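You operate a simulated robot arm through the tools that you are given. There is no shell and no other tool.

You run a simulated robot arm. Do the job below in one go: nothing can be reset, and whatever is moved stays where it is left.

JOB
Scrub the flux patch off the green board and set it on the grey grid.
Fine: wet the blue brush at the white bottle; stand the brush back and shut the blue lid. Set down upright: blue brush. What is to be rubbed or washed off counts as gone when no trace of it is left.

It is judged by the outcome, as a careful person would: the job done as asked, and still so three seconds after it is handed in. It fails if anything else is knocked over, pushed out of place, dropped, spilled or broken. A push-on lid holds only when it is set on centred and level and pressed home; a screw cap is set on level and turned clockwise until tight.

ROBOT AND FRAMES
A 6-joint arm with a three-finger gripper, fixed in place. Base frame: the origin is on the floor under the middle of its stand, x ahead of it, y to its left, z up; the work surface is at about z = 80. Readings come in cm, degrees, newtons and seconds.
It reaches about 121.3 cm from its shoulder. Its first joint turns from -166.0 to 166.0 degrees. Payload 4.89 kg.
The tool frame sits at the grasp point between the pads (the TCP): z along the fingers, y along the line on which they close. The tips reach 3 cm beyond it. The gripper opens to 16.4 cm; its body begins 12.5 cm behind the TCP.
Orientation is that of the tool frame in the base frame, as a unit quaternion [w, x, y, z]. With the fingers straight down and closing along the base's y, the tool's x points along the base's -x, its y along +y and its z along -z.

CONTROLS
- The arm moves only by the tool move_arm. Its argument "moves" is a list of rows, each a list of 7 numbers: the turn, a rotation vector about the tool's x, y, z in degrees, then the shift along the tool's x, y, z in cm, then the gripper command, from -1 (shut) to 1 (fully open), values between in proportion. In form: [[rx, ry, rz, tx, ty, tz, grip], ...]. A call has 1 to 20 rows; each row is the pose to reach, as a shift and turn from the pose commanded when the call began, along the tool's axes at that moment. Each row takes 0.2 s and may step no farther than 5 cm and 8.6 degrees from the row before; otherwise, or with a gripper value out of range, the whole call is refused. A pose out of reach is approached as far as the arm can. The call stops where the force on the tool passes 90 N (or 10 N more than at its start, if that is more) or the arm is blocked; 0.2 s more then pass. The fingers move at their own pace (about 10.8 cm/s each) and stop on an object; they squeeze with about 29 N. The grip force told is the motor's: it shows also when the fingers shut on nothing. Time passes only in rows, and 0.2 s behind the last, so rows that repeat a pose let the fingers close. The reply holds the time, the measured pose of the TCP, the force on the tool along the base axes, the opening and the grip force, in the units named above and with some noise, with the torque about the TCP (base axes, N m) and any sound that the robot's microphone picked up, and new pictures: "pictures" is both (left out), scene, wrist or none.
- Cameras (640 x 400 px; columns grow to the right, rows downward): "scene" is fixed at [5.11, -49.87, 159.52]; the picture's right is [0.67, -0.74, 0.00], its down [-0.43, -0.39, -0.81] and it looks along [0.60, 0.55, -0.58] (base axes); focal length 310 px, centre (320, 200). "wrist" rides on the gripper at [7.6, -0.2, -15.2] in the tool frame; the picture's right is [0.02, 1.00, 0.00], its down [-0.88, 0.02, -0.47] and it looks along [-0.47, 0.01, 0.88] (tool axes); focal length 247 px, centre (320, 200). There is no depth. A picture from a camera that has moved, and an enlarged one, comes with that camera's place and axes in the base frame and with its lens.
- lift_body(by): moves the trunk up (or, below 0, down) by that many cm; the arm rides with it, the base frame stays. It gives what a move gives, with no picture.
- inspect(camera, box): a new picture of the part [left, top, right, bottom] of that camera's present view, enlarged. It takes no simulated time.
- finish_job(): hands the job in; it is judged then, once.

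Nothing tells you positions but the pictures and the camera data. Unless the task says otherwise, let go and move clear before handing in.

The tools are called after "Request:" as name(argument=value, ...) on one line, values as JSON. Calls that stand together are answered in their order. move_arm: Moves the arm, as the interface text tells. Its arguments: {"type":"object","properties":{"moves":{"type":"array","items":{"type":"array","items":{"type":"number"}}},"pictures":{"type":"string","enum":["both","scene","wrist","none"]}},"required":["moves"]} The other tools are called the same way: lift_body (by) moves the trunk up or down; inspect (camera, box) takes an enlarged picture of a part of a camera's view; finish_job () hands the job in.

At the start:

```text
clock: 0.0
eef_pos: [55.19, 3.62, 122.38]
tcp_rot: [0.001, 0.0, 1.0, 0.0]
contact_force: [0.1, -0.3, -0.1]
torque: [-0.02, -0.03, 0.01]
opening: 16.42
grip_force: 0.0
trunk travel left (down, up): [-15.0, 24.0]
```

scene: 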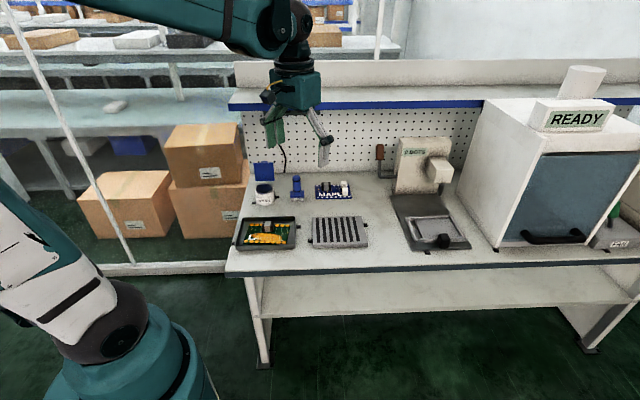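
wrist: 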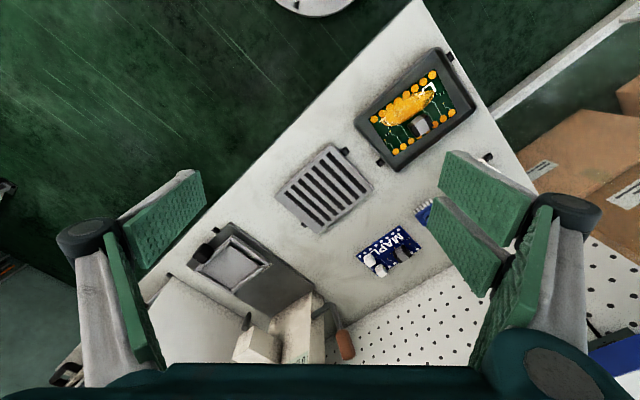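

I see a bench with a dark tray holding a green board, a grey grid, a white bottle with a blue lid, a blue brush and a blue board. I'll look closer before moving.

Request:
inspect(camera="scene", box=[220, 140, 380, 260])

Request:
inspect(camera="scene", box=[360, 120, 520, 260])

Request:
inspect(camera="wrist", box=[260, 30, 520, 290])

```text
3.33 times, centred on (300, 200) of scene
camera zoom: at [5.11, -49.87, 159.52], right [0.67, -0.74, 0.0], down [-0.43, -0.39, -0.81], along [0.6, 0.55, -0.58], focal length 1035 px, centre (387, 200)
```

zoom: 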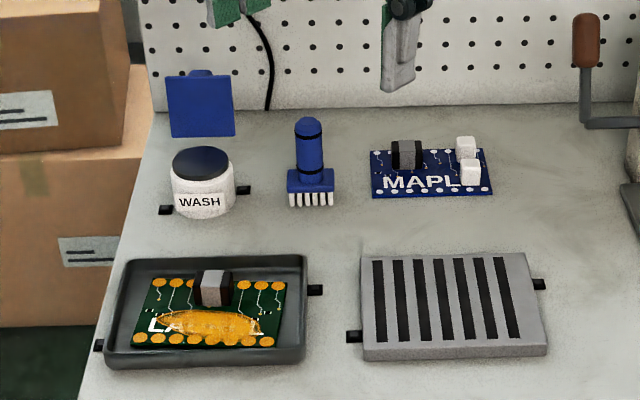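

```text
2.86 times, centred on (440, 190) of scene
camera zoom: at [5.11, -49.87, 159.52], right [0.67, -0.74, 0.0], down [-0.43, -0.39, -0.81], along [0.6, 0.55, -0.58], focal length 887 px, centre (-23, 229)
```

zoom: 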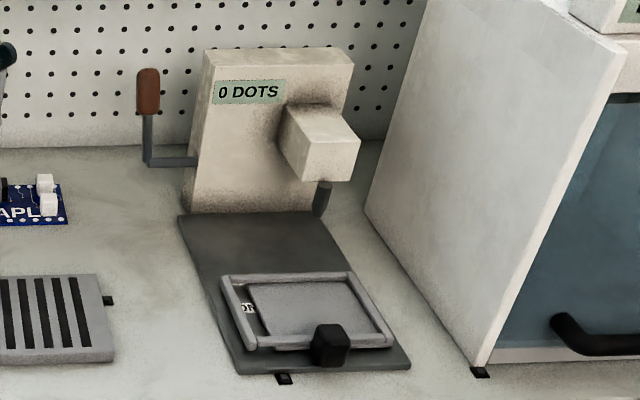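

```text
1.54 times, centred on (390, 160) of wrist
camera zoom: at [47.48, 3.53, 137.51], right [-0.02, 1.0, 0.0], down [0.88, 0.02, 0.47], along [0.47, 0.01, -0.88], focal length 380 px, centre (212, 262)
```

zoom: 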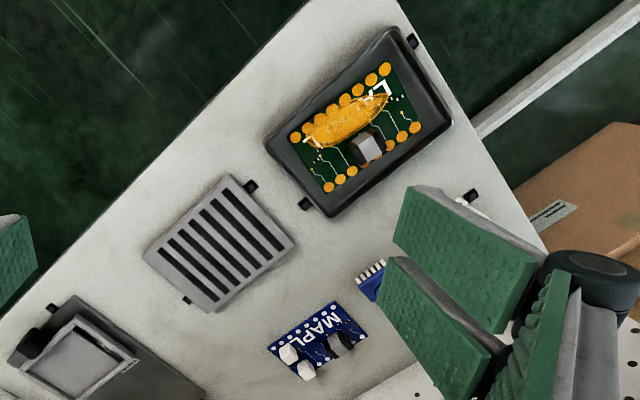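

I place the tray near (57, 24), the grid near (76, 5), the jar near (71, 43) and the brush near (81, 33), with the bench turned about 45°. Next I turn the wrist to line up with the bench and take a closer look from above.

Request:
move_arm(moves=[[0, 0, -7.5, -0.8, 3.2, 2, 1], [0, 0, -15, -1.6, 6.4, 4, 1], [0, 0, -22.5, -2.4, 9.6, 6, 1], [0, 0, -30, -3.2, 12.8, 8, 1], [0, 0, -37.5, -4, 16, 10, 1], [0, 0, -45, -4.8, 19.2, 12, 1], [0, 0, -45, -4.8, 19.2, 12, 1]])

Request:
inspect(camera="scene", box=[240, 150, 310, 200])

```text
clock: 1.6
eef_pos: [60.16, 22.79, 110.25]
tcp_rot: [0.0, -0.383, 0.924, 0.0]
contact_force: [0.8, 0.4, 0.2]
torque: [0.03, 0.05, 0.01]
opening: 16.42
grip_force: 0.1
trunk travel left (down, up): [-15.0, 24.0]
camera wrist: at [54.74, 17.35, 125.45], right [-0.72, 0.69, 0.0], down [0.61, 0.64, 0.47], along [0.33, 0.34, -0.88], focal length 247 px, centre (320, 200)
```

scene: 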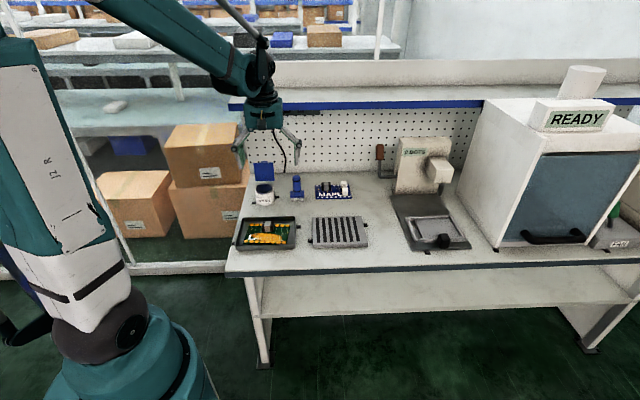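
wrist: 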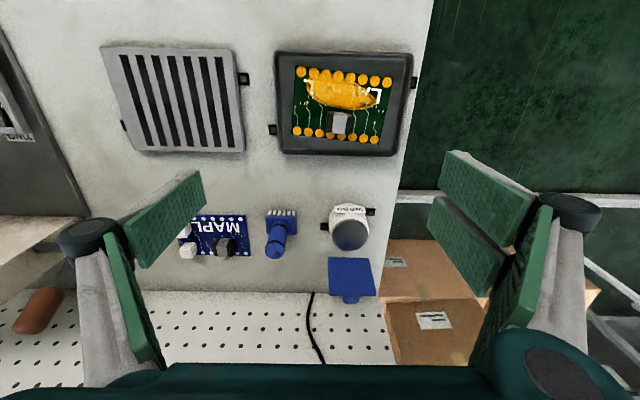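

```text
8.00 times, centred on (275, 175) of scene
camera zoom: at [5.11, -49.87, 159.52], right [0.67, -0.74, 0.0], down [-0.43, -0.39, -0.81], along [0.6, 0.55, -0.58], focal length 2483 px, centre (680, 400)
```

zoom: 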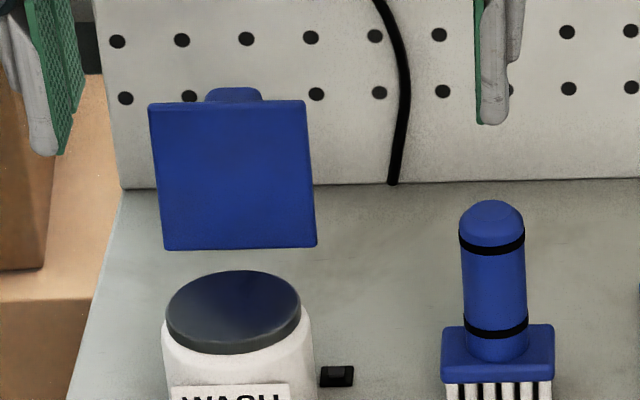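

The wrist picture is upside down relative to the bench, with the pegboard at the bottom. I'll zoom in on the jar, lid and brush, then the tray and grid.

Request:
inspect(camera="wrist", box=[240, 190, 400, 310])

Request:
inspect(camera="wrist", box=[260, 40, 430, 165])

Request:
inspect(camera="wrist", box=[90, 30, 260, 165])

```text
3.33 times, centred on (320, 250) of wrist
camera zoom: at [54.74, 17.35, 125.45], right [-0.72, 0.69, 0.0], down [0.61, 0.64, 0.47], along [0.33, 0.34, -0.88], focal length 823 px, centre (320, 33)
```

zoom: 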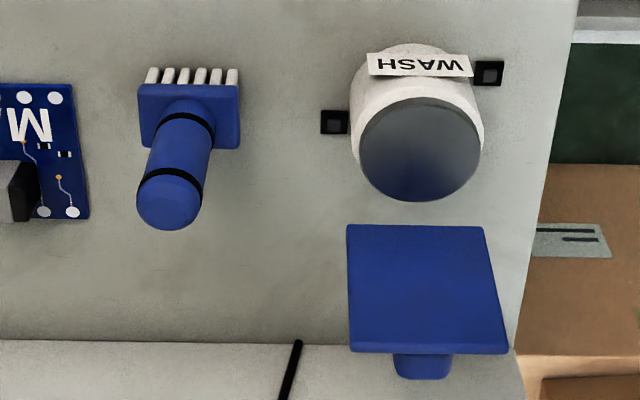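

```text
3.20 times, centred on (345, 102) of wrist
camera zoom: at [54.74, 17.35, 125.45], right [-0.72, 0.69, 0.0], down [0.61, 0.64, 0.47], along [0.33, 0.34, -0.88], focal length 790 px, centre (240, 512)
```

zoom: 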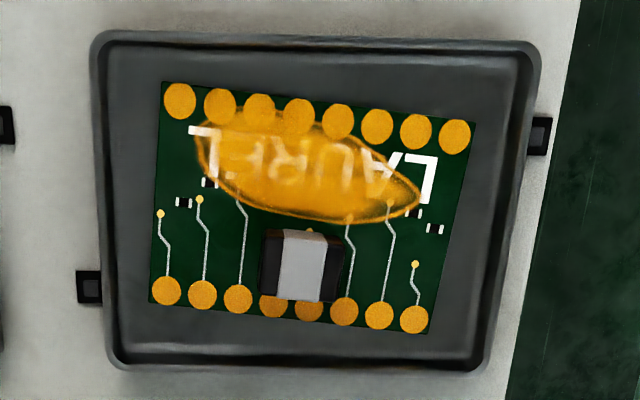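

```text
2.96 times, centred on (175, 98) of wrist
camera zoom: at [54.74, 17.35, 125.45], right [-0.72, 0.69, 0.0], down [0.61, 0.64, 0.47], along [0.33, 0.34, -0.88], focal length 732 px, centre (750, 504)
```

zoom: 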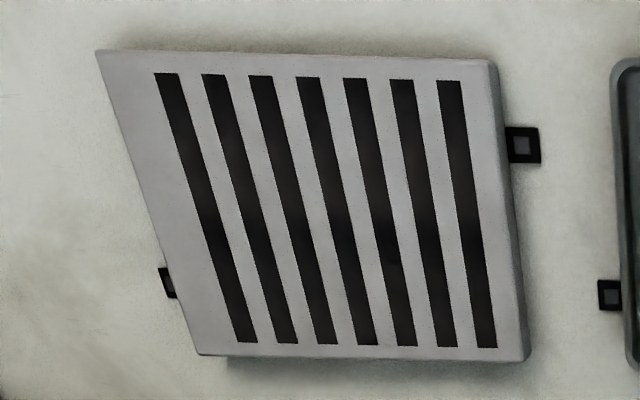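

The brush handle is near (80, 32) with its top at about z 93. The jar centre is near (70.7, 42) with its top at about z 86.5, and the open lid stands behind it up to about z 97. I'll move above the brush for a close look.

Request:
move_arm(moves=[[0, 0, 0, -3.42, -1.25, 1.2, 1], [0, 0, 0, -6.84, -2.5, 2.4, 1], [0, 0, 0, -10.26, -3.75, 3.6, 1], [0, 0, 0, -13.68, -5, 4.8, 1], [0, 0, 0, -17.1, -6.26, 6.0, 1], [0, 0, 0, -20.53, -7.52, 7.2, 1], [0, 0, 0, -20.53, -7.52, 7.2, 1]])

Request:
inspect(camera="wrist", box=[240, 130, 400, 260])

Request:
inspect(camera="wrist", box=[380, 100, 640, 300])

```text
clock: 3.0
eef_pos: [78.26, 31.36, 103.24]
tcp_rot: [-0.004, -0.384, 0.923, 0.0]
contact_force: [-31.2, -19.3, 5.9]
torque: [3.46, -5.57, 0.26]
opening: 16.41
grip_force: 0.1
trunk travel left (down, up): [-15.0, 24.0]
stopped in row 6: the force on the tool passed its limit at 147 N (the readings are from after the stop); the commanded pose is now the measured one
camera wrist: at [72.94, 25.95, 118.59], right [-0.72, 0.69, 0.0], down [0.61, 0.64, 0.47], along [0.32, 0.34, -0.88], focal length 247 px, centre (320, 200)
```

scene: 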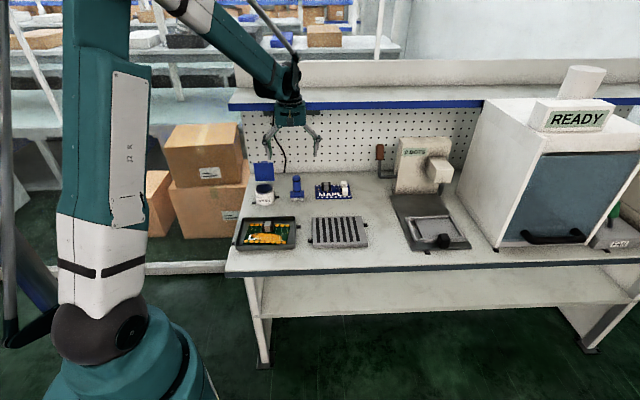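
wrist: 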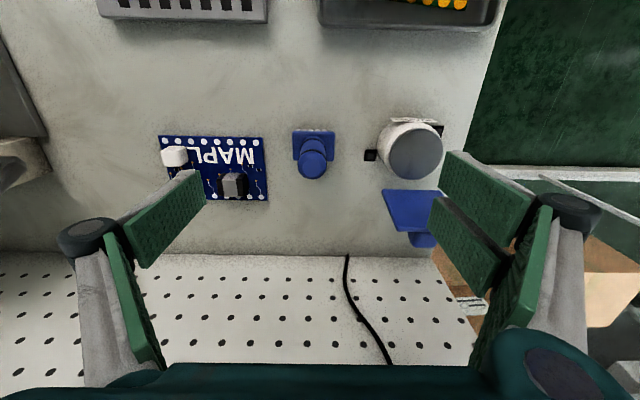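

```text
3.08 times, centred on (320, 195) of wrist
camera zoom: at [72.94, 25.95, 118.59], right [-0.72, 0.69, 0.0], down [0.61, 0.64, 0.47], along [0.32, 0.34, -0.88], focal length 760 px, centre (320, 215)
```

zoom: 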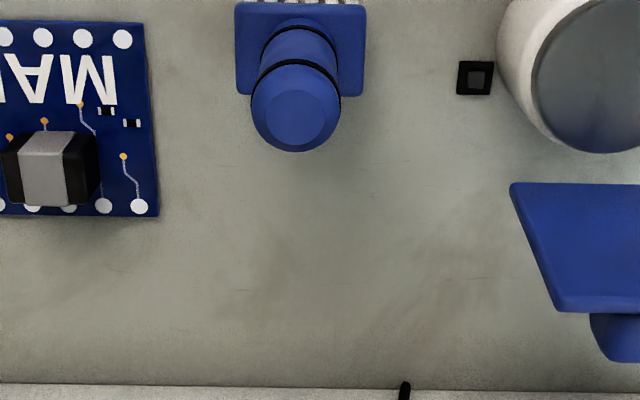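

```text
2.00 times, centred on (510, 200) of wrist
camera zoom: at [72.94, 25.95, 118.59], right [-0.72, 0.69, 0.0], down [0.61, 0.64, 0.47], along [0.32, 0.34, -0.88], focal length 494 px, centre (-60, 200)
```

zoom: 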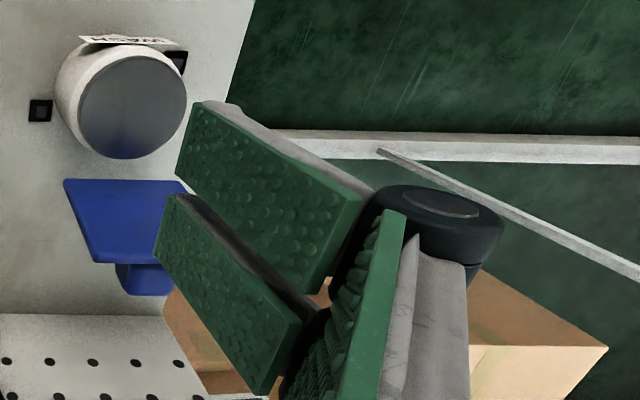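

The hand hit something at about z 120. The overhead shelf sticks out over the back of the bench, with its front edge roughly above e2 ≈ 85. I'll back off toward the front and then tilt the hand so its top leans away from the shelf.

Request:
move_arm(moves=[[0, 0, 0, 1.5, 0, 0, 1], [0, 0, 0, 4, 0, 0, 1], [0, -8, 0, 6, 0, 0, 1], [0, -16, 0, 6, 0, 0, 1], [0, -24, 0, 6, 0, 0, 1], [0, -24, 0, 6, 0, 0, 1]])

Request:
inspect(camera="scene", box=[230, 60, 390, 160])

Request:
inspect(camera="scene", box=[245, 155, 285, 205])

```text
clock: 4.4
eef_pos: [74.03, 27.29, 103.23]
tcp_rot: [0.189, -0.375, 0.904, 0.079]
contact_force: [0.0, 0.8, 0.0]
torque: [-0.02, -0.08, -0.02]
opening: 16.39
grip_force: 0.1
trunk travel left (down, up): [-15.0, 24.0]
camera wrist: at [64.92, 17.9, 114.07], right [-0.72, 0.69, -0.01], down [0.42, 0.45, 0.79], along [0.55, 0.57, -0.62], focal length 247 px, centre (320, 200)
```

scene: 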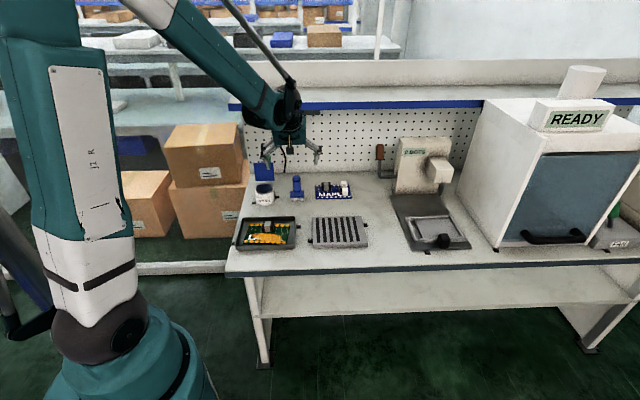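
wrist: 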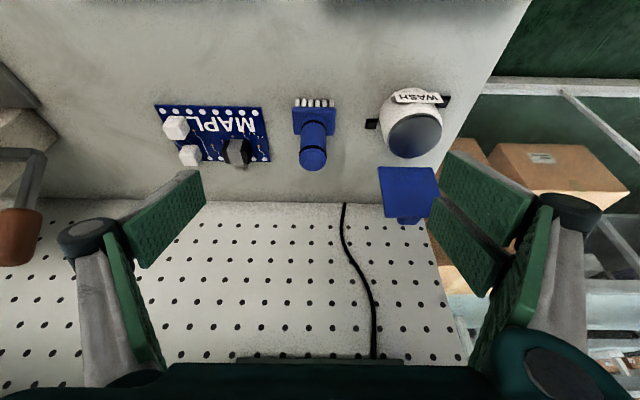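

```text
4.00 times, centred on (310, 110) of scene
camera zoom: at [5.11, -49.87, 159.52], right [0.67, -0.74, 0.0], down [-0.43, -0.39, -0.81], along [0.6, 0.55, -0.58], focal length 1242 px, centre (360, 560)
```

zoom: 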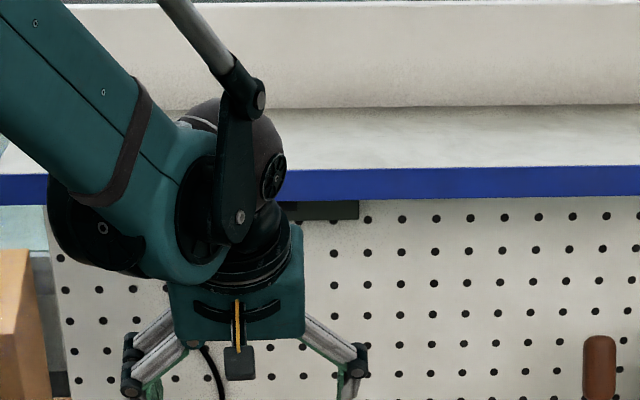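

```text
8.00 times, centred on (265, 180) of scene
camera zoom: at [5.11, -49.87, 159.52], right [0.67, -0.74, 0.0], down [-0.43, -0.39, -0.81], along [0.6, 0.55, -0.58], focal length 2483 px, centre (760, 360)
```

zoom: 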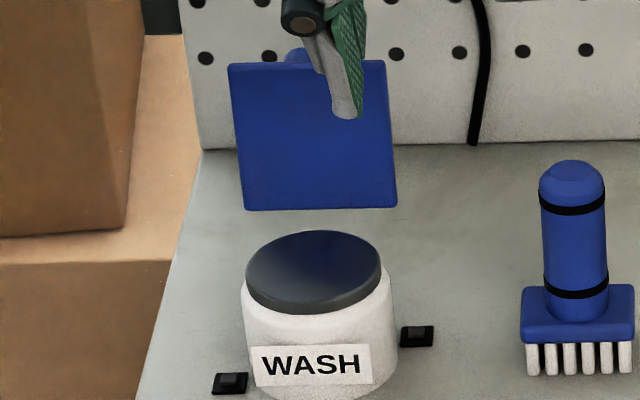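

The hand is now clear of the shelf and tilted about 24°. I'll zoom on the brush and jar from this angle to pin down their positions.

Request:
inspect(camera="wrist", box=[270, 80, 370, 180])

Request:
inspect(camera="wrist", box=[350, 70, 460, 240])

```text
4.00 times, centred on (320, 130) of wrist
camera zoom: at [64.92, 17.9, 114.07], right [-0.72, 0.69, -0.01], down [0.42, 0.45, 0.79], along [0.55, 0.57, -0.62], focal length 988 px, centre (320, 480)
```

zoom: 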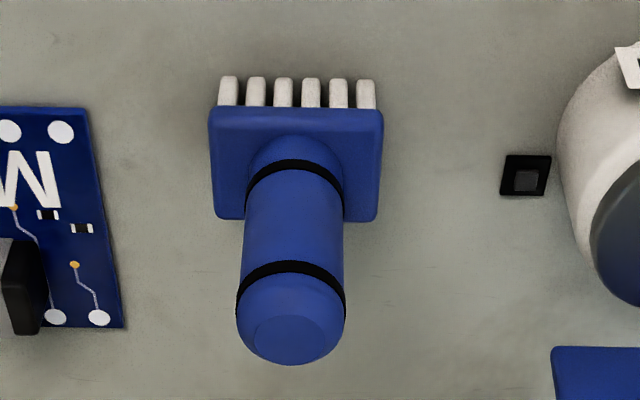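

```text
2.35 times, centred on (405, 155) of wrist
camera zoom: at [64.92, 17.9, 114.07], right [-0.72, 0.69, -0.01], down [0.42, 0.45, 0.79], along [0.55, 0.57, -0.62], focal length 581 px, centre (120, 306)
```

zoom: 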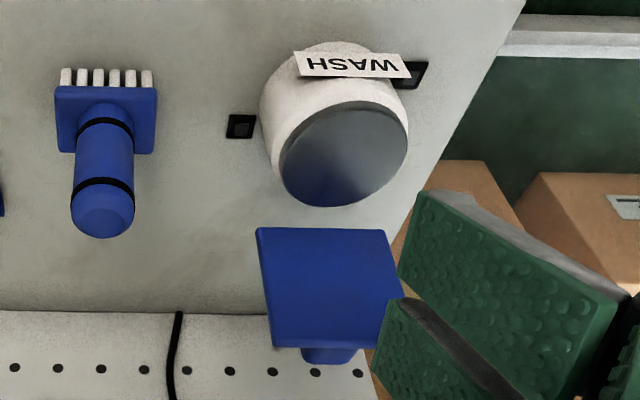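

I now place the brush at about (80.6, 32.7) with its top at z ≈ 91.4, and the jar disc at about (70.4, 42.7) and z ≈ 85.3. The lid is hinged behind the jar and leans back. I'll move over the brush with a half-open gripper to check the alignment.

Request:
move_arm(moves=[[0, 0, 0, -2.0, -0.3, 2.7, 0.3], [0, 0, 0, -4.0, -0.6, 5.4, 0], [0, 0, 0, -5.75, -0.84, 7.97, 0], [0, 0, 0, -5.75, -0.84, 7.97, 0], [0, 0, 0, -5.75, -0.84, 7.97, 0]])

Request:
inspect(camera="wrist", box=[220, 100, 420, 280])

Request:
inspect(camera="scene", box=[240, 90, 340, 210])

```text
clock: 5.6
eef_pos: [80.69, 32.46, 98.1]
tcp_rot: [0.188, -0.375, 0.904, 0.079]
contact_force: [0.4, 0.2, -0.7]
torque: [0.02, 0.05, 0.03]
opening: 8.22
grip_force: 0.0
trunk travel left (down, up): [-15.0, 24.0]
camera wrist: at [71.43, 23.21, 108.99], right [-0.72, 0.69, -0.01], down [0.42, 0.45, 0.79], along [0.55, 0.57, -0.62], focal length 247 px, centre (320, 200)
```

scene: 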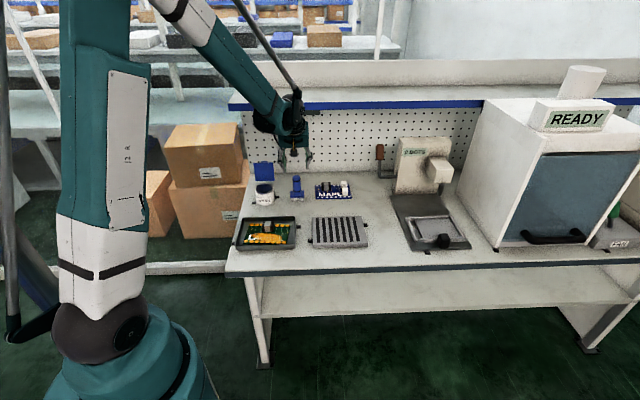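
wrist: 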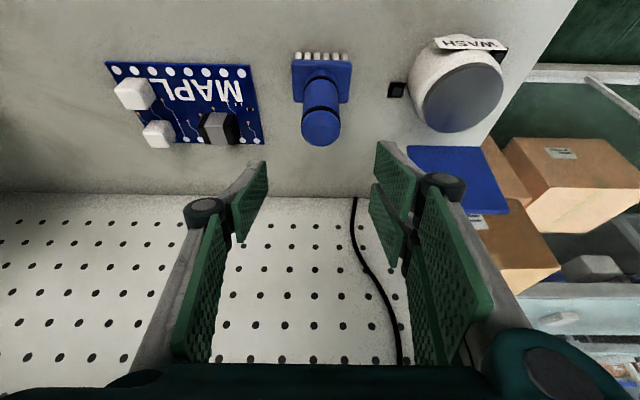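

```text
2.22 times, centred on (320, 190) of wrist
camera zoom: at [71.43, 23.21, 108.99], right [-0.72, 0.69, -0.01], down [0.42, 0.45, 0.79], along [0.55, 0.57, -0.62], focal length 549 px, centre (320, 222)
```

zoom: 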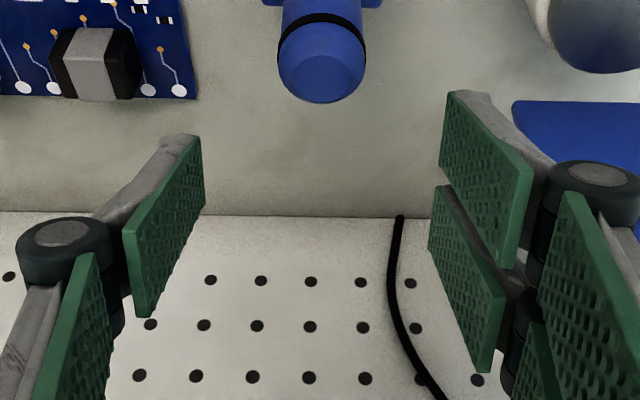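

```text
3.33 times, centred on (290, 150) of scene
camera zoom: at [5.11, -49.87, 159.52], right [0.67, -0.74, 0.0], down [-0.43, -0.39, -0.81], along [0.6, 0.55, -0.58], focal length 1035 px, centre (420, 367)
```

zoom: 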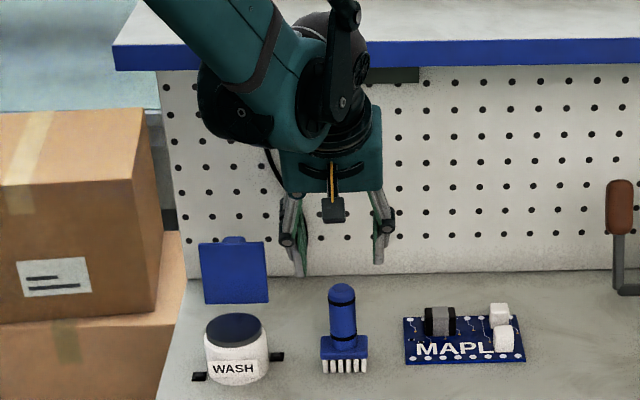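

The handle is centred under the fingers. I'll lower straight down around it to TCP z ≈ 89.3.

Request:
move_arm(moves=[[0, 0, 0, 1.2, 0, 2.7, 0], [0, 0, 0, 2.35, 0, 5.4, 0], [0, 0, 0, 3.0, 0, 6.9, 0], [0, 0, 0, 3.53, 0, 8.06, 0], [0, 0, 0, 3.53, 0, 8.06, 0]])

Request:
inspect(camera="wrist", box=[220, 100, 420, 280])

Request:
inspect(camera="scene", box=[250, 130, 340, 220])

```text
clock: 6.8
eef_pos: [80.89, 32.67, 89.4]
tcp_rot: [0.188, -0.375, 0.904, 0.079]
contact_force: [0.8, 0.1, -0.5]
torque: [-0.03, 0.01, 0.03]
opening: 8.18
grip_force: 0.0
trunk travel left (down, up): [-15.0, 24.0]
camera wrist: at [71.59, 23.28, 100.24], right [-0.72, 0.69, -0.01], down [0.42, 0.45, 0.79], along [0.55, 0.57, -0.62], focal length 247 px, centre (320, 200)
```

scene: 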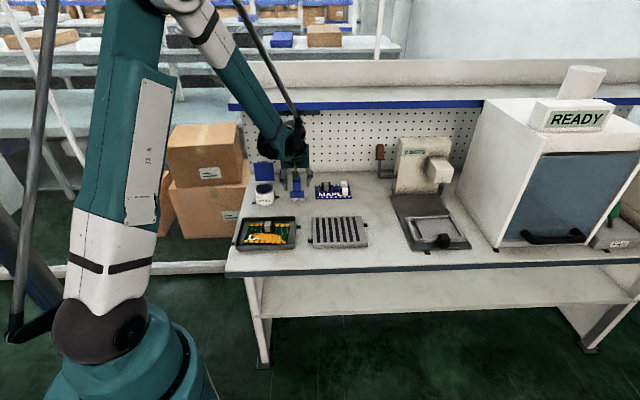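
wrist: 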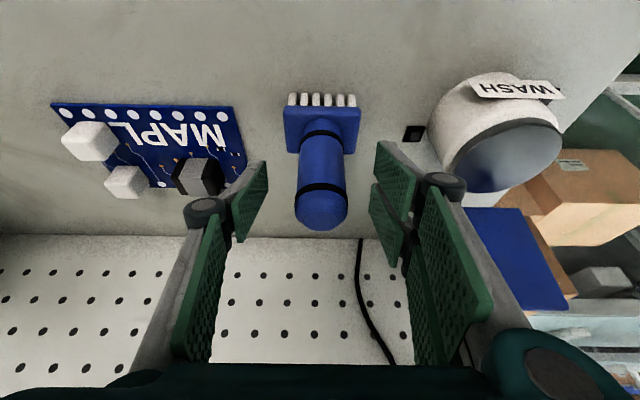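

```text
2.22 times, centred on (320, 190) of wrist
camera zoom: at [71.59, 23.28, 100.24], right [-0.72, 0.69, -0.01], down [0.42, 0.45, 0.79], along [0.55, 0.57, -0.62], focal length 549 px, centre (320, 222)
```

zoom: 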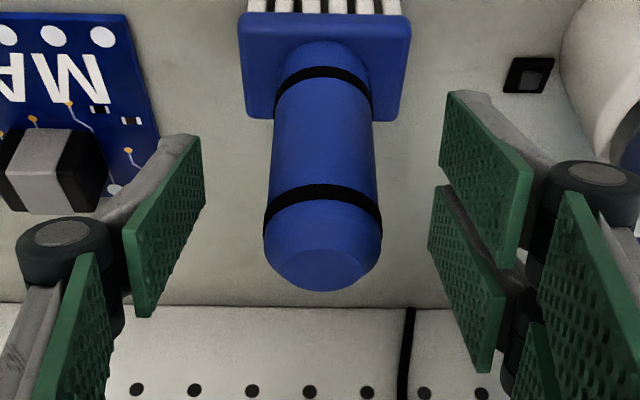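

```text
4.44 times, centred on (295, 175) of scene
camera zoom: at [5.11, -49.87, 159.52], right [0.67, -0.74, 0.0], down [-0.43, -0.39, -0.81], along [0.6, 0.55, -0.58], focal length 1379 px, centre (431, 311)
```

zoom: 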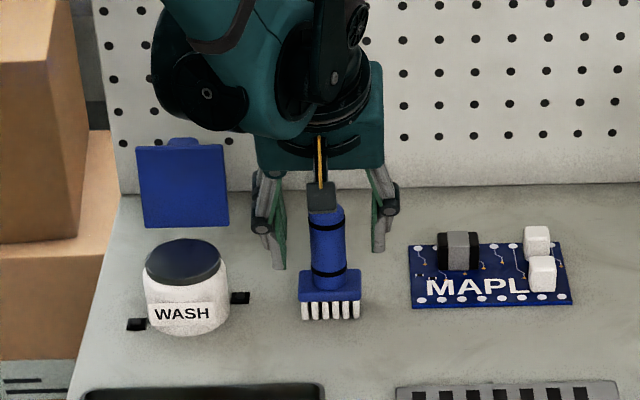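

The handle sits centred between the pads. I'll close the gripper on it.

Request:
move_arm(moves=[[0, 0, 0, 0, 0, 0, -0.5], [0, 0, 0, 0, 0, 0, -1], [0, 0, 0, 0, 0, 0, -1], [0, 0, 0, 0, 0, 0, -1], [0, 0, 0, 0, 0, 0, -1]])

Request:
inspect(camera="wrist", box=[220, 80, 420, 280])

Request:
inspect(camera="scene", box=[250, 130, 340, 220])

```text
clock: 8.0
eef_pos: [80.8, 32.7, 89.39]
tcp_rot: [0.188, -0.375, 0.904, 0.079]
contact_force: [-0.2, -0.3, -0.2]
torque: [-0.02, 0.0, -0.02]
opening: 3.26
grip_force: 29.1
trunk travel left (down, up): [-15.0, 24.0]
camera wrist: at [71.58, 23.28, 100.27], right [-0.72, 0.69, -0.01], down [0.42, 0.45, 0.79], along [0.55, 0.57, -0.62], focal length 247 px, centre (320, 200)
```

scene: 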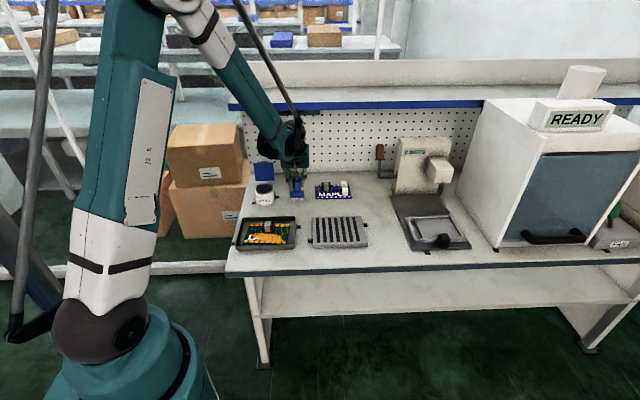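
wrist: 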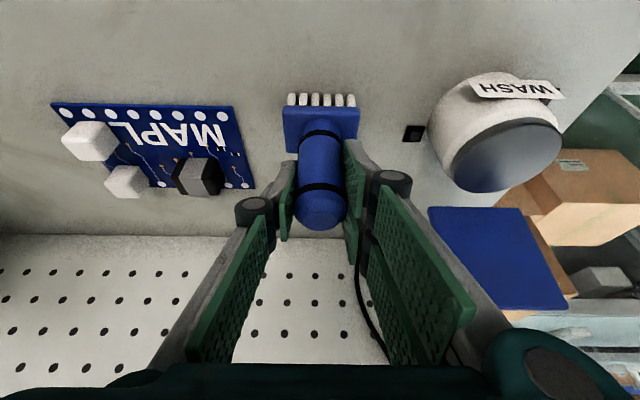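

```text
2.00 times, centred on (320, 180) of wrist
camera zoom: at [71.58, 23.28, 100.27], right [-0.72, 0.69, -0.01], down [0.42, 0.45, 0.79], along [0.55, 0.57, -0.62], focal length 494 px, centre (320, 240)
```

zoom: 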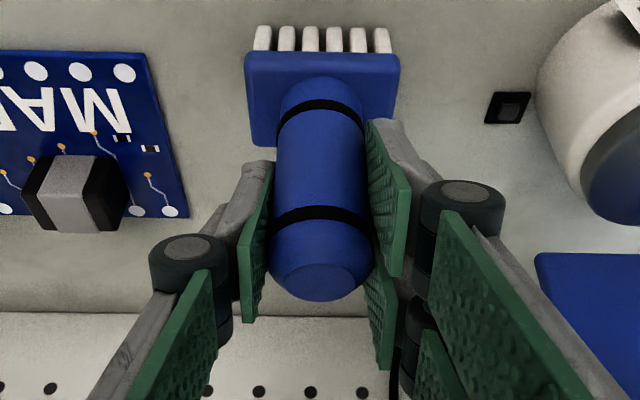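

```text
4.44 times, centred on (295, 175) of scene
camera zoom: at [5.11, -49.87, 159.52], right [0.67, -0.74, 0.0], down [-0.43, -0.39, -0.81], along [0.6, 0.55, -0.58], focal length 1379 px, centre (431, 311)
```

zoom: 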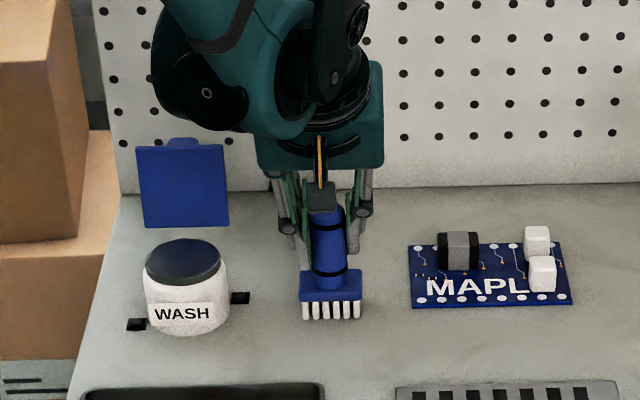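

The brush is held firmly (opening 3.26) and upright, with its set-down pose at TCP (80.8, 32.7, 89.4). I'll lift it and carry it over the jar disc, staying slightly forward of the open lid.

Request:
move_arm(moves=[[0, 0, 0, -0.6, 0, -1.4, -1], [0, 0, 0, -1.6, 0, -3.7, -1], [0, 0, 0, -2.8, 0, -6.4, -1], [0, 0, 0, -3.85, 0, -8.79, -1], [0, 0, 0, -3.66, 3.6, -8.87, -1], [0, 0, 0, -3.47, 7.2, -8.95, -1], [0, 0, 0, -3.28, 10.8, -9.03, -1], [0, 0, 0, -3.09, 14.39, -9.11, -1], [0, 0, 0, -3.09, 14.39, -9.11, -1]])

Request:
inspect(camera="wrist", box=[220, 60, 420, 280])

Request:
inspect(camera="scene", box=[230, 130, 310, 220])

```text
clock: 10.0
eef_pos: [70.03, 41.99, 99.14]
tcp_rot: [0.189, -0.375, 0.904, 0.079]
contact_force: [-0.4, -0.5, -1.0]
torque: [0.04, 0.04, 0.03]
opening: 3.28
grip_force: 28.9
trunk travel left (down, up): [-15.0, 24.0]
camera wrist: at [60.8, 32.74, 109.98], right [-0.72, 0.69, -0.01], down [0.42, 0.45, 0.79], along [0.55, 0.57, -0.62], focal length 247 px, centre (320, 200)
```

scene: 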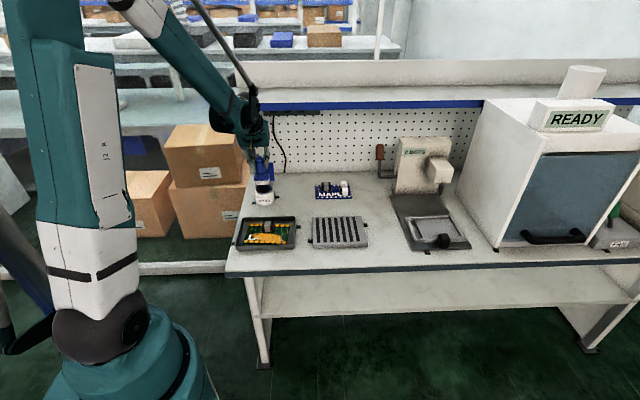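
wrist: 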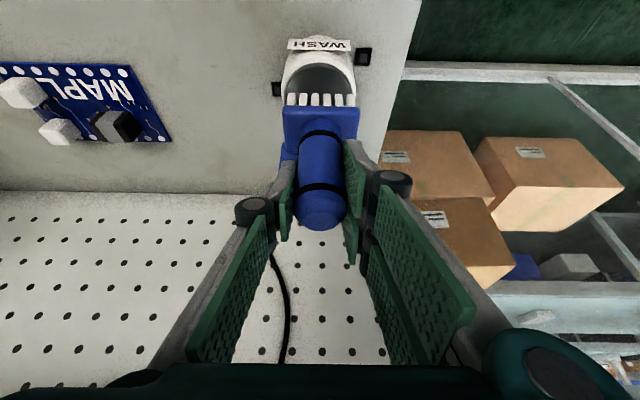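

```text
1.82 times, centred on (320, 170) of wrist
camera zoom: at [60.8, 32.74, 109.98], right [-0.72, 0.69, -0.01], down [0.42, 0.45, 0.79], along [0.55, 0.57, -0.62], focal length 449 px, centre (320, 254)
```

zoom: 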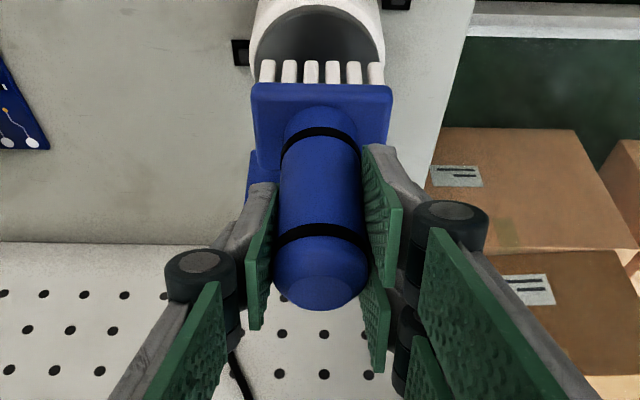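

```text
4.44 times, centred on (270, 175) of scene
camera zoom: at [5.11, -49.87, 159.52], right [0.67, -0.74, 0.0], down [-0.43, -0.39, -0.81], along [0.6, 0.55, -0.58], focal length 1379 px, centre (542, 311)
```

zoom: 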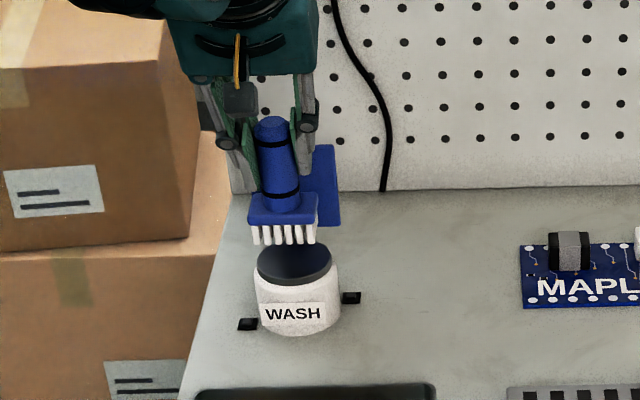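

The brush is above the jar disc with about 4.4 cm left to go. I'll lower it gradually and watch the force.

Request:
move_arm(moves=[[0, 0, 0, 0.6, -0.1, 1.4, -1], [0, 0, 0, 1.1, -0.1, 2.55, -1], [0, 0, 0, 1.4, -0.1, 3.2, -1], [0, 0, 0, 1.56, -0.1, 3.57, -1], [0, 0, 0, 1.56, -0.1, 3.57, -1]])

Request:
inspect(camera="scene", box=[230, 150, 310, 220])

Request:
inspect(camera="wrist", box=[250, 50, 390, 160])

```text
clock: 11.2
eef_pos: [70.05, 42.25, 95.25]
tcp_rot: [0.189, -0.374, 0.904, 0.079]
contact_force: [8.7, 3.5, 27.6]
torque: [0.08, -0.22, 0.04]
opening: 3.3
grip_force: 29.1
trunk travel left (down, up): [-15.0, 24.0]
camera wrist: at [60.92, 32.9, 106.08], right [-0.72, 0.69, -0.01], down [0.42, 0.45, 0.79], along [0.55, 0.57, -0.62], focal length 247 px, centre (320, 200)
```

scene: 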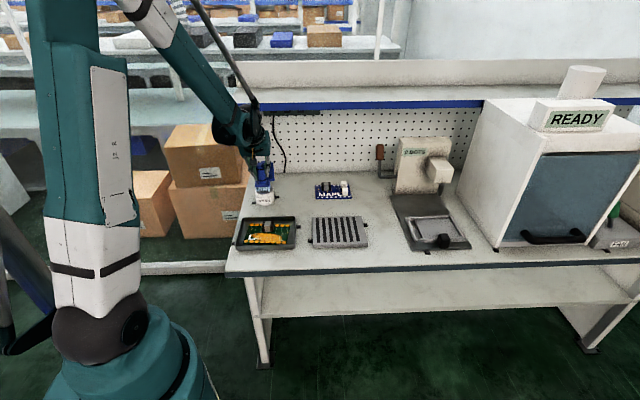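
wrist: 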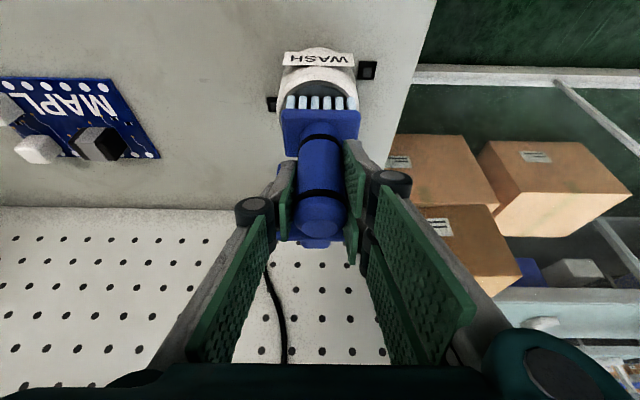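

```text
5.71 times, centred on (270, 185) of scene
camera zoom: at [5.11, -49.87, 159.52], right [0.67, -0.74, 0.0], down [-0.43, -0.39, -0.81], along [0.6, 0.55, -0.58], focal length 1774 px, centre (606, 286)
```

zoom: 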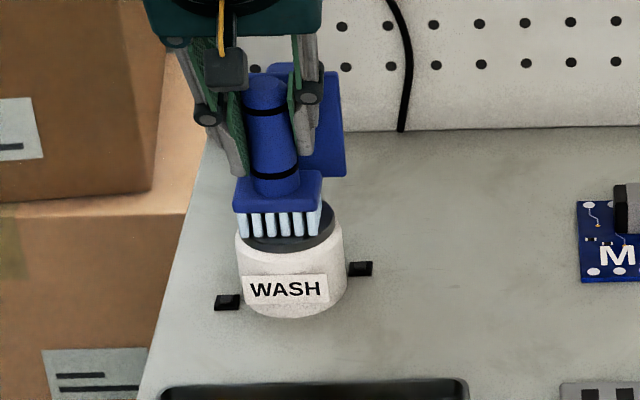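

```text
3.64 times, centred on (320, 105) of wrist
camera zoom: at [60.92, 32.9, 106.08], right [-0.72, 0.69, -0.01], down [0.42, 0.45, 0.79], along [0.55, 0.57, -0.62], focal length 898 px, centre (320, 546)
```

zoom: 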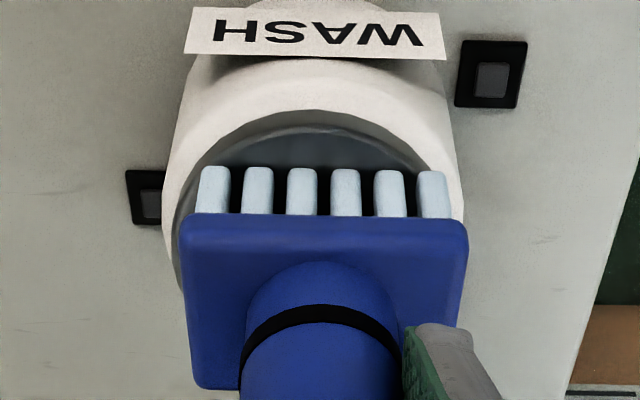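

The bristles turned light blue, so the brush is wet. I'll lift it, bring it forward over the tray and check the board and flux from there.

Request:
move_arm(moves=[[0, 0, 0, -0.9, 0, -2.06, -1], [0, 0, 0, -1.8, 0, -4.12, -1], [0, 0, 0, 2.35, -0.55, -5.08, -1], [0, 0, 0, 6.5, -1.1, -6.04, -1], [0, 0, 0, 10.65, -1.65, -7.0, -1], [0, 0, 0, 14.8, -2.2, -7.96, -1], [0, 0, 0, 18.95, -2.75, -8.92, -1], [0, 0, 0, 23.08, -3.31, -9.89, -1], [0, 0, 0, 23.08, -3.31, -9.89, -1]])

Request:
inspect(camera="scene", box=[220, 180, 320, 260])

Request:
inspect(camera="wrist", box=[230, 30, 410, 170])

```text
clock: 13.2
eef_pos: [54.58, 21.97, 94.71]
tcp_rot: [0.189, -0.375, 0.904, 0.08]
contact_force: [0.0, 0.4, -1.4]
torque: [-0.02, -0.06, -0.03]
opening: 3.27
grip_force: 29.2
trunk travel left (down, up): [-15.0, 24.0]
camera wrist: at [45.42, 12.61, 105.57], right [-0.72, 0.69, -0.01], down [0.42, 0.45, 0.79], along [0.55, 0.57, -0.62], focal length 247 px, centre (320, 200)
```

scene: 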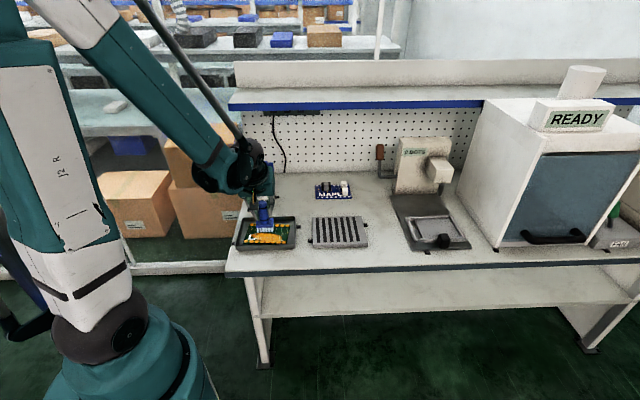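
wrist: 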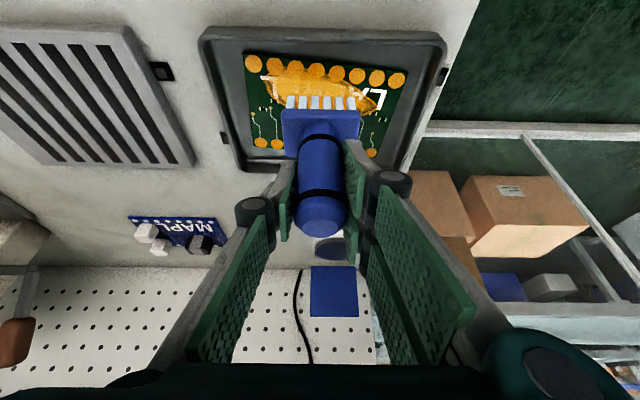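

```text
5.00 times, centred on (270, 220) of scene
camera zoom: at [5.11, -49.87, 159.52], right [0.67, -0.74, 0.0], down [-0.43, -0.39, -0.81], along [0.6, 0.55, -0.58], focal length 1552 px, centre (570, 100)
```

zoom: 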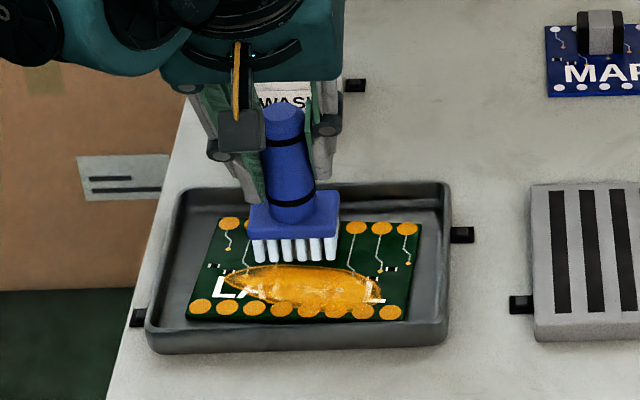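

```text
2.86 times, centred on (320, 100) of wrist
camera zoom: at [45.42, 12.61, 105.57], right [-0.72, 0.69, -0.01], down [0.42, 0.45, 0.79], along [0.55, 0.57, -0.62], focal length 706 px, centre (320, 486)
```

zoom: 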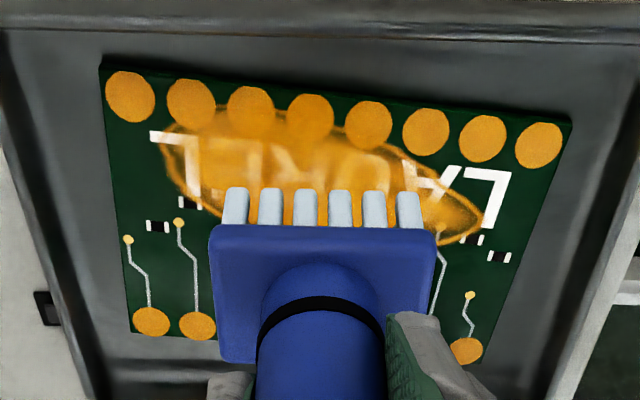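

The flux patch spans about e1 17–28.4 and e2 51.4–57, just in front of the tall part on the board. I'll move the brush to the patch's right front end, just above the board, and feel for contact.

Request:
move_arm(moves=[[0, 0, 0, 1.1, -1.5, 0.6, -1], [0, 0, 0, 1.7, -2.94, 1.2, -1], [0, 0, 0, 2.15, -2.94, 2.1, -1], [0, 0, 0, 2.28, -2.94, 2.39, -1], [0, 0, 0, 2.28, -2.94, 2.39, -1]])

Request:
inspect(camera="scene", box=[220, 180, 320, 260])

```text
clock: 14.4
eef_pos: [55.95, 19.21, 91.83]
tcp_rot: [0.189, -0.375, 0.904, 0.079]
contact_force: [-0.7, 0.2, -0.4]
torque: [0.0, 0.02, 0.01]
opening: 3.27
grip_force: 29.2
trunk travel left (down, up): [-15.0, 24.0]
camera wrist: at [46.74, 9.78, 102.61], right [-0.72, 0.69, -0.01], down [0.42, 0.45, 0.79], along [0.55, 0.57, -0.62], focal length 247 px, centre (320, 200)
```

scene: 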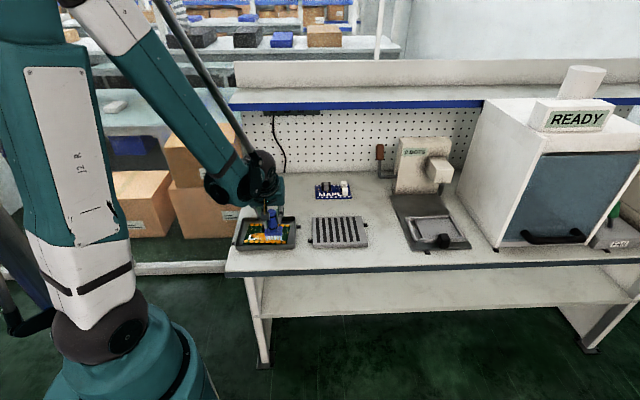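
wrist: 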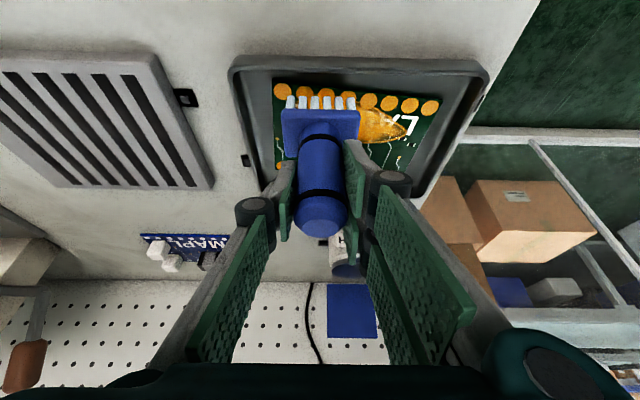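

```text
5.00 times, centred on (270, 220) of scene
camera zoom: at [5.11, -49.87, 159.52], right [0.67, -0.74, 0.0], down [-0.43, -0.39, -0.81], along [0.6, 0.55, -0.58], focal length 1552 px, centre (570, 100)
```

zoom: 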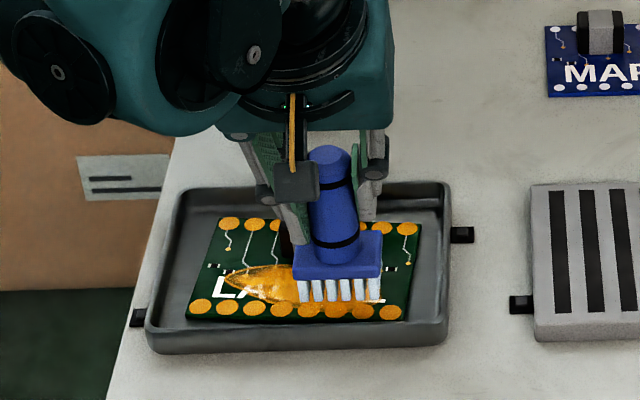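

The bristles are nearly on the board. I'll lower a little at a time and watch the force.

Request:
move_arm(moves=[[0, 0, 0, 0.1, 0, 0.23, -1], [0, 0, 0, 0.2, 0, 0.458, -1], [0, 0, 0, 0.2, 0, 0.458, -1]], pictures="none")

```text
clock: 15.2
eef_pos: [55.93, 19.29, 91.34]
tcp_rot: [0.188, -0.375, 0.904, 0.08]
contact_force: [-0.2, 0.0, -1.7]
torque: [-0.02, 0.02, -0.01]
opening: 3.27
grip_force: 28.6
trunk travel left (down, up): [-15.0, 24.0]
```

No contact yet at TCP z 91.34, so I'll go lower.

Request:
move_arm(moves=[[0, 0, 0, 0.06, 0, 0.137, -1], [0, 0, 0, 0.12, 0, 0.275, -1], [0, 0, 0, 0.12, 0, 0.275, -1]], pictures="none")

```text
clock: 16.0
eef_pos: [56.02, 19.23, 91.06]
tcp_rot: [0.189, -0.374, 0.904, 0.078]
contact_force: [-0.3, 0.4, -1.1]
torque: [0.02, 0.04, 0.0]
opening: 3.26
grip_force: 28.3
trunk travel left (down, up): [-15.0, 24.0]
```

Request:
move_arm(moves=[[0, 0, 0, 0.06, 0, 0.137, -1], [0, 0, 0, 0.12, 0, 0.275, -1], [0, 0, 0, 0.12, 0, 0.275, -1]], pictures="none")

Request:
inspect(camera="scene", box=[230, 200, 310, 260])

```text
clock: 16.8
eef_pos: [55.98, 19.27, 90.65]
tcp_rot: [0.188, -0.374, 0.905, 0.079]
contact_force: [0.0, -0.8, -1.7]
torque: [0.0, 0.01, 0.02]
opening: 3.23
grip_force: 29.0
trunk travel left (down, up): [-15.0, 24.0]
```

```text
6.67 times, centred on (270, 230) of scene
camera zoom: at [5.11, -49.87, 159.52], right [0.67, -0.74, 0.0], down [-0.43, -0.39, -0.81], along [0.6, 0.55, -0.58], focal length 2069 px, centre (653, 0)
```

zoom: 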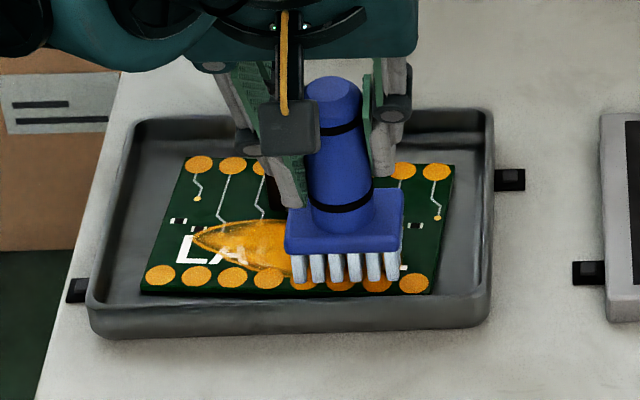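

Very close now, so I continue in small steps.

Request:
move_arm(moves=[[0, 0, 0, 0.05, 0, 0.115, -1], [0, 0, 0, 0.1, 0, 0.23, -1], [0, 0, 0, 0.1, 0, 0.23, -1]], pictures="none")

```text
clock: 17.6
eef_pos: [55.92, 19.23, 90.54]
tcp_rot: [0.189, -0.375, 0.904, 0.08]
contact_force: [-0.1, 0.4, -0.7]
torque: [0.01, 0.01, 0.01]
opening: 3.24
grip_force: 29.4
trunk travel left (down, up): [-15.0, 24.0]
```

Request:
move_arm(moves=[[0, 0, 0, 0.05, 0, 0.115, -1], [0, 0, 0, 0.1, 0, 0.23, -1], [0, 0, 0, 0.1, 0, 0.23, -1]], pictures="none")

```text
clock: 18.4
eef_pos: [56.11, 19.27, 90.22]
tcp_rot: [0.189, -0.375, 0.904, 0.079]
contact_force: [0.4, -0.2, -0.9]
torque: [-0.02, -0.03, -0.01]
opening: 3.28
grip_force: 28.6
trunk travel left (down, up): [-15.0, 24.0]
```

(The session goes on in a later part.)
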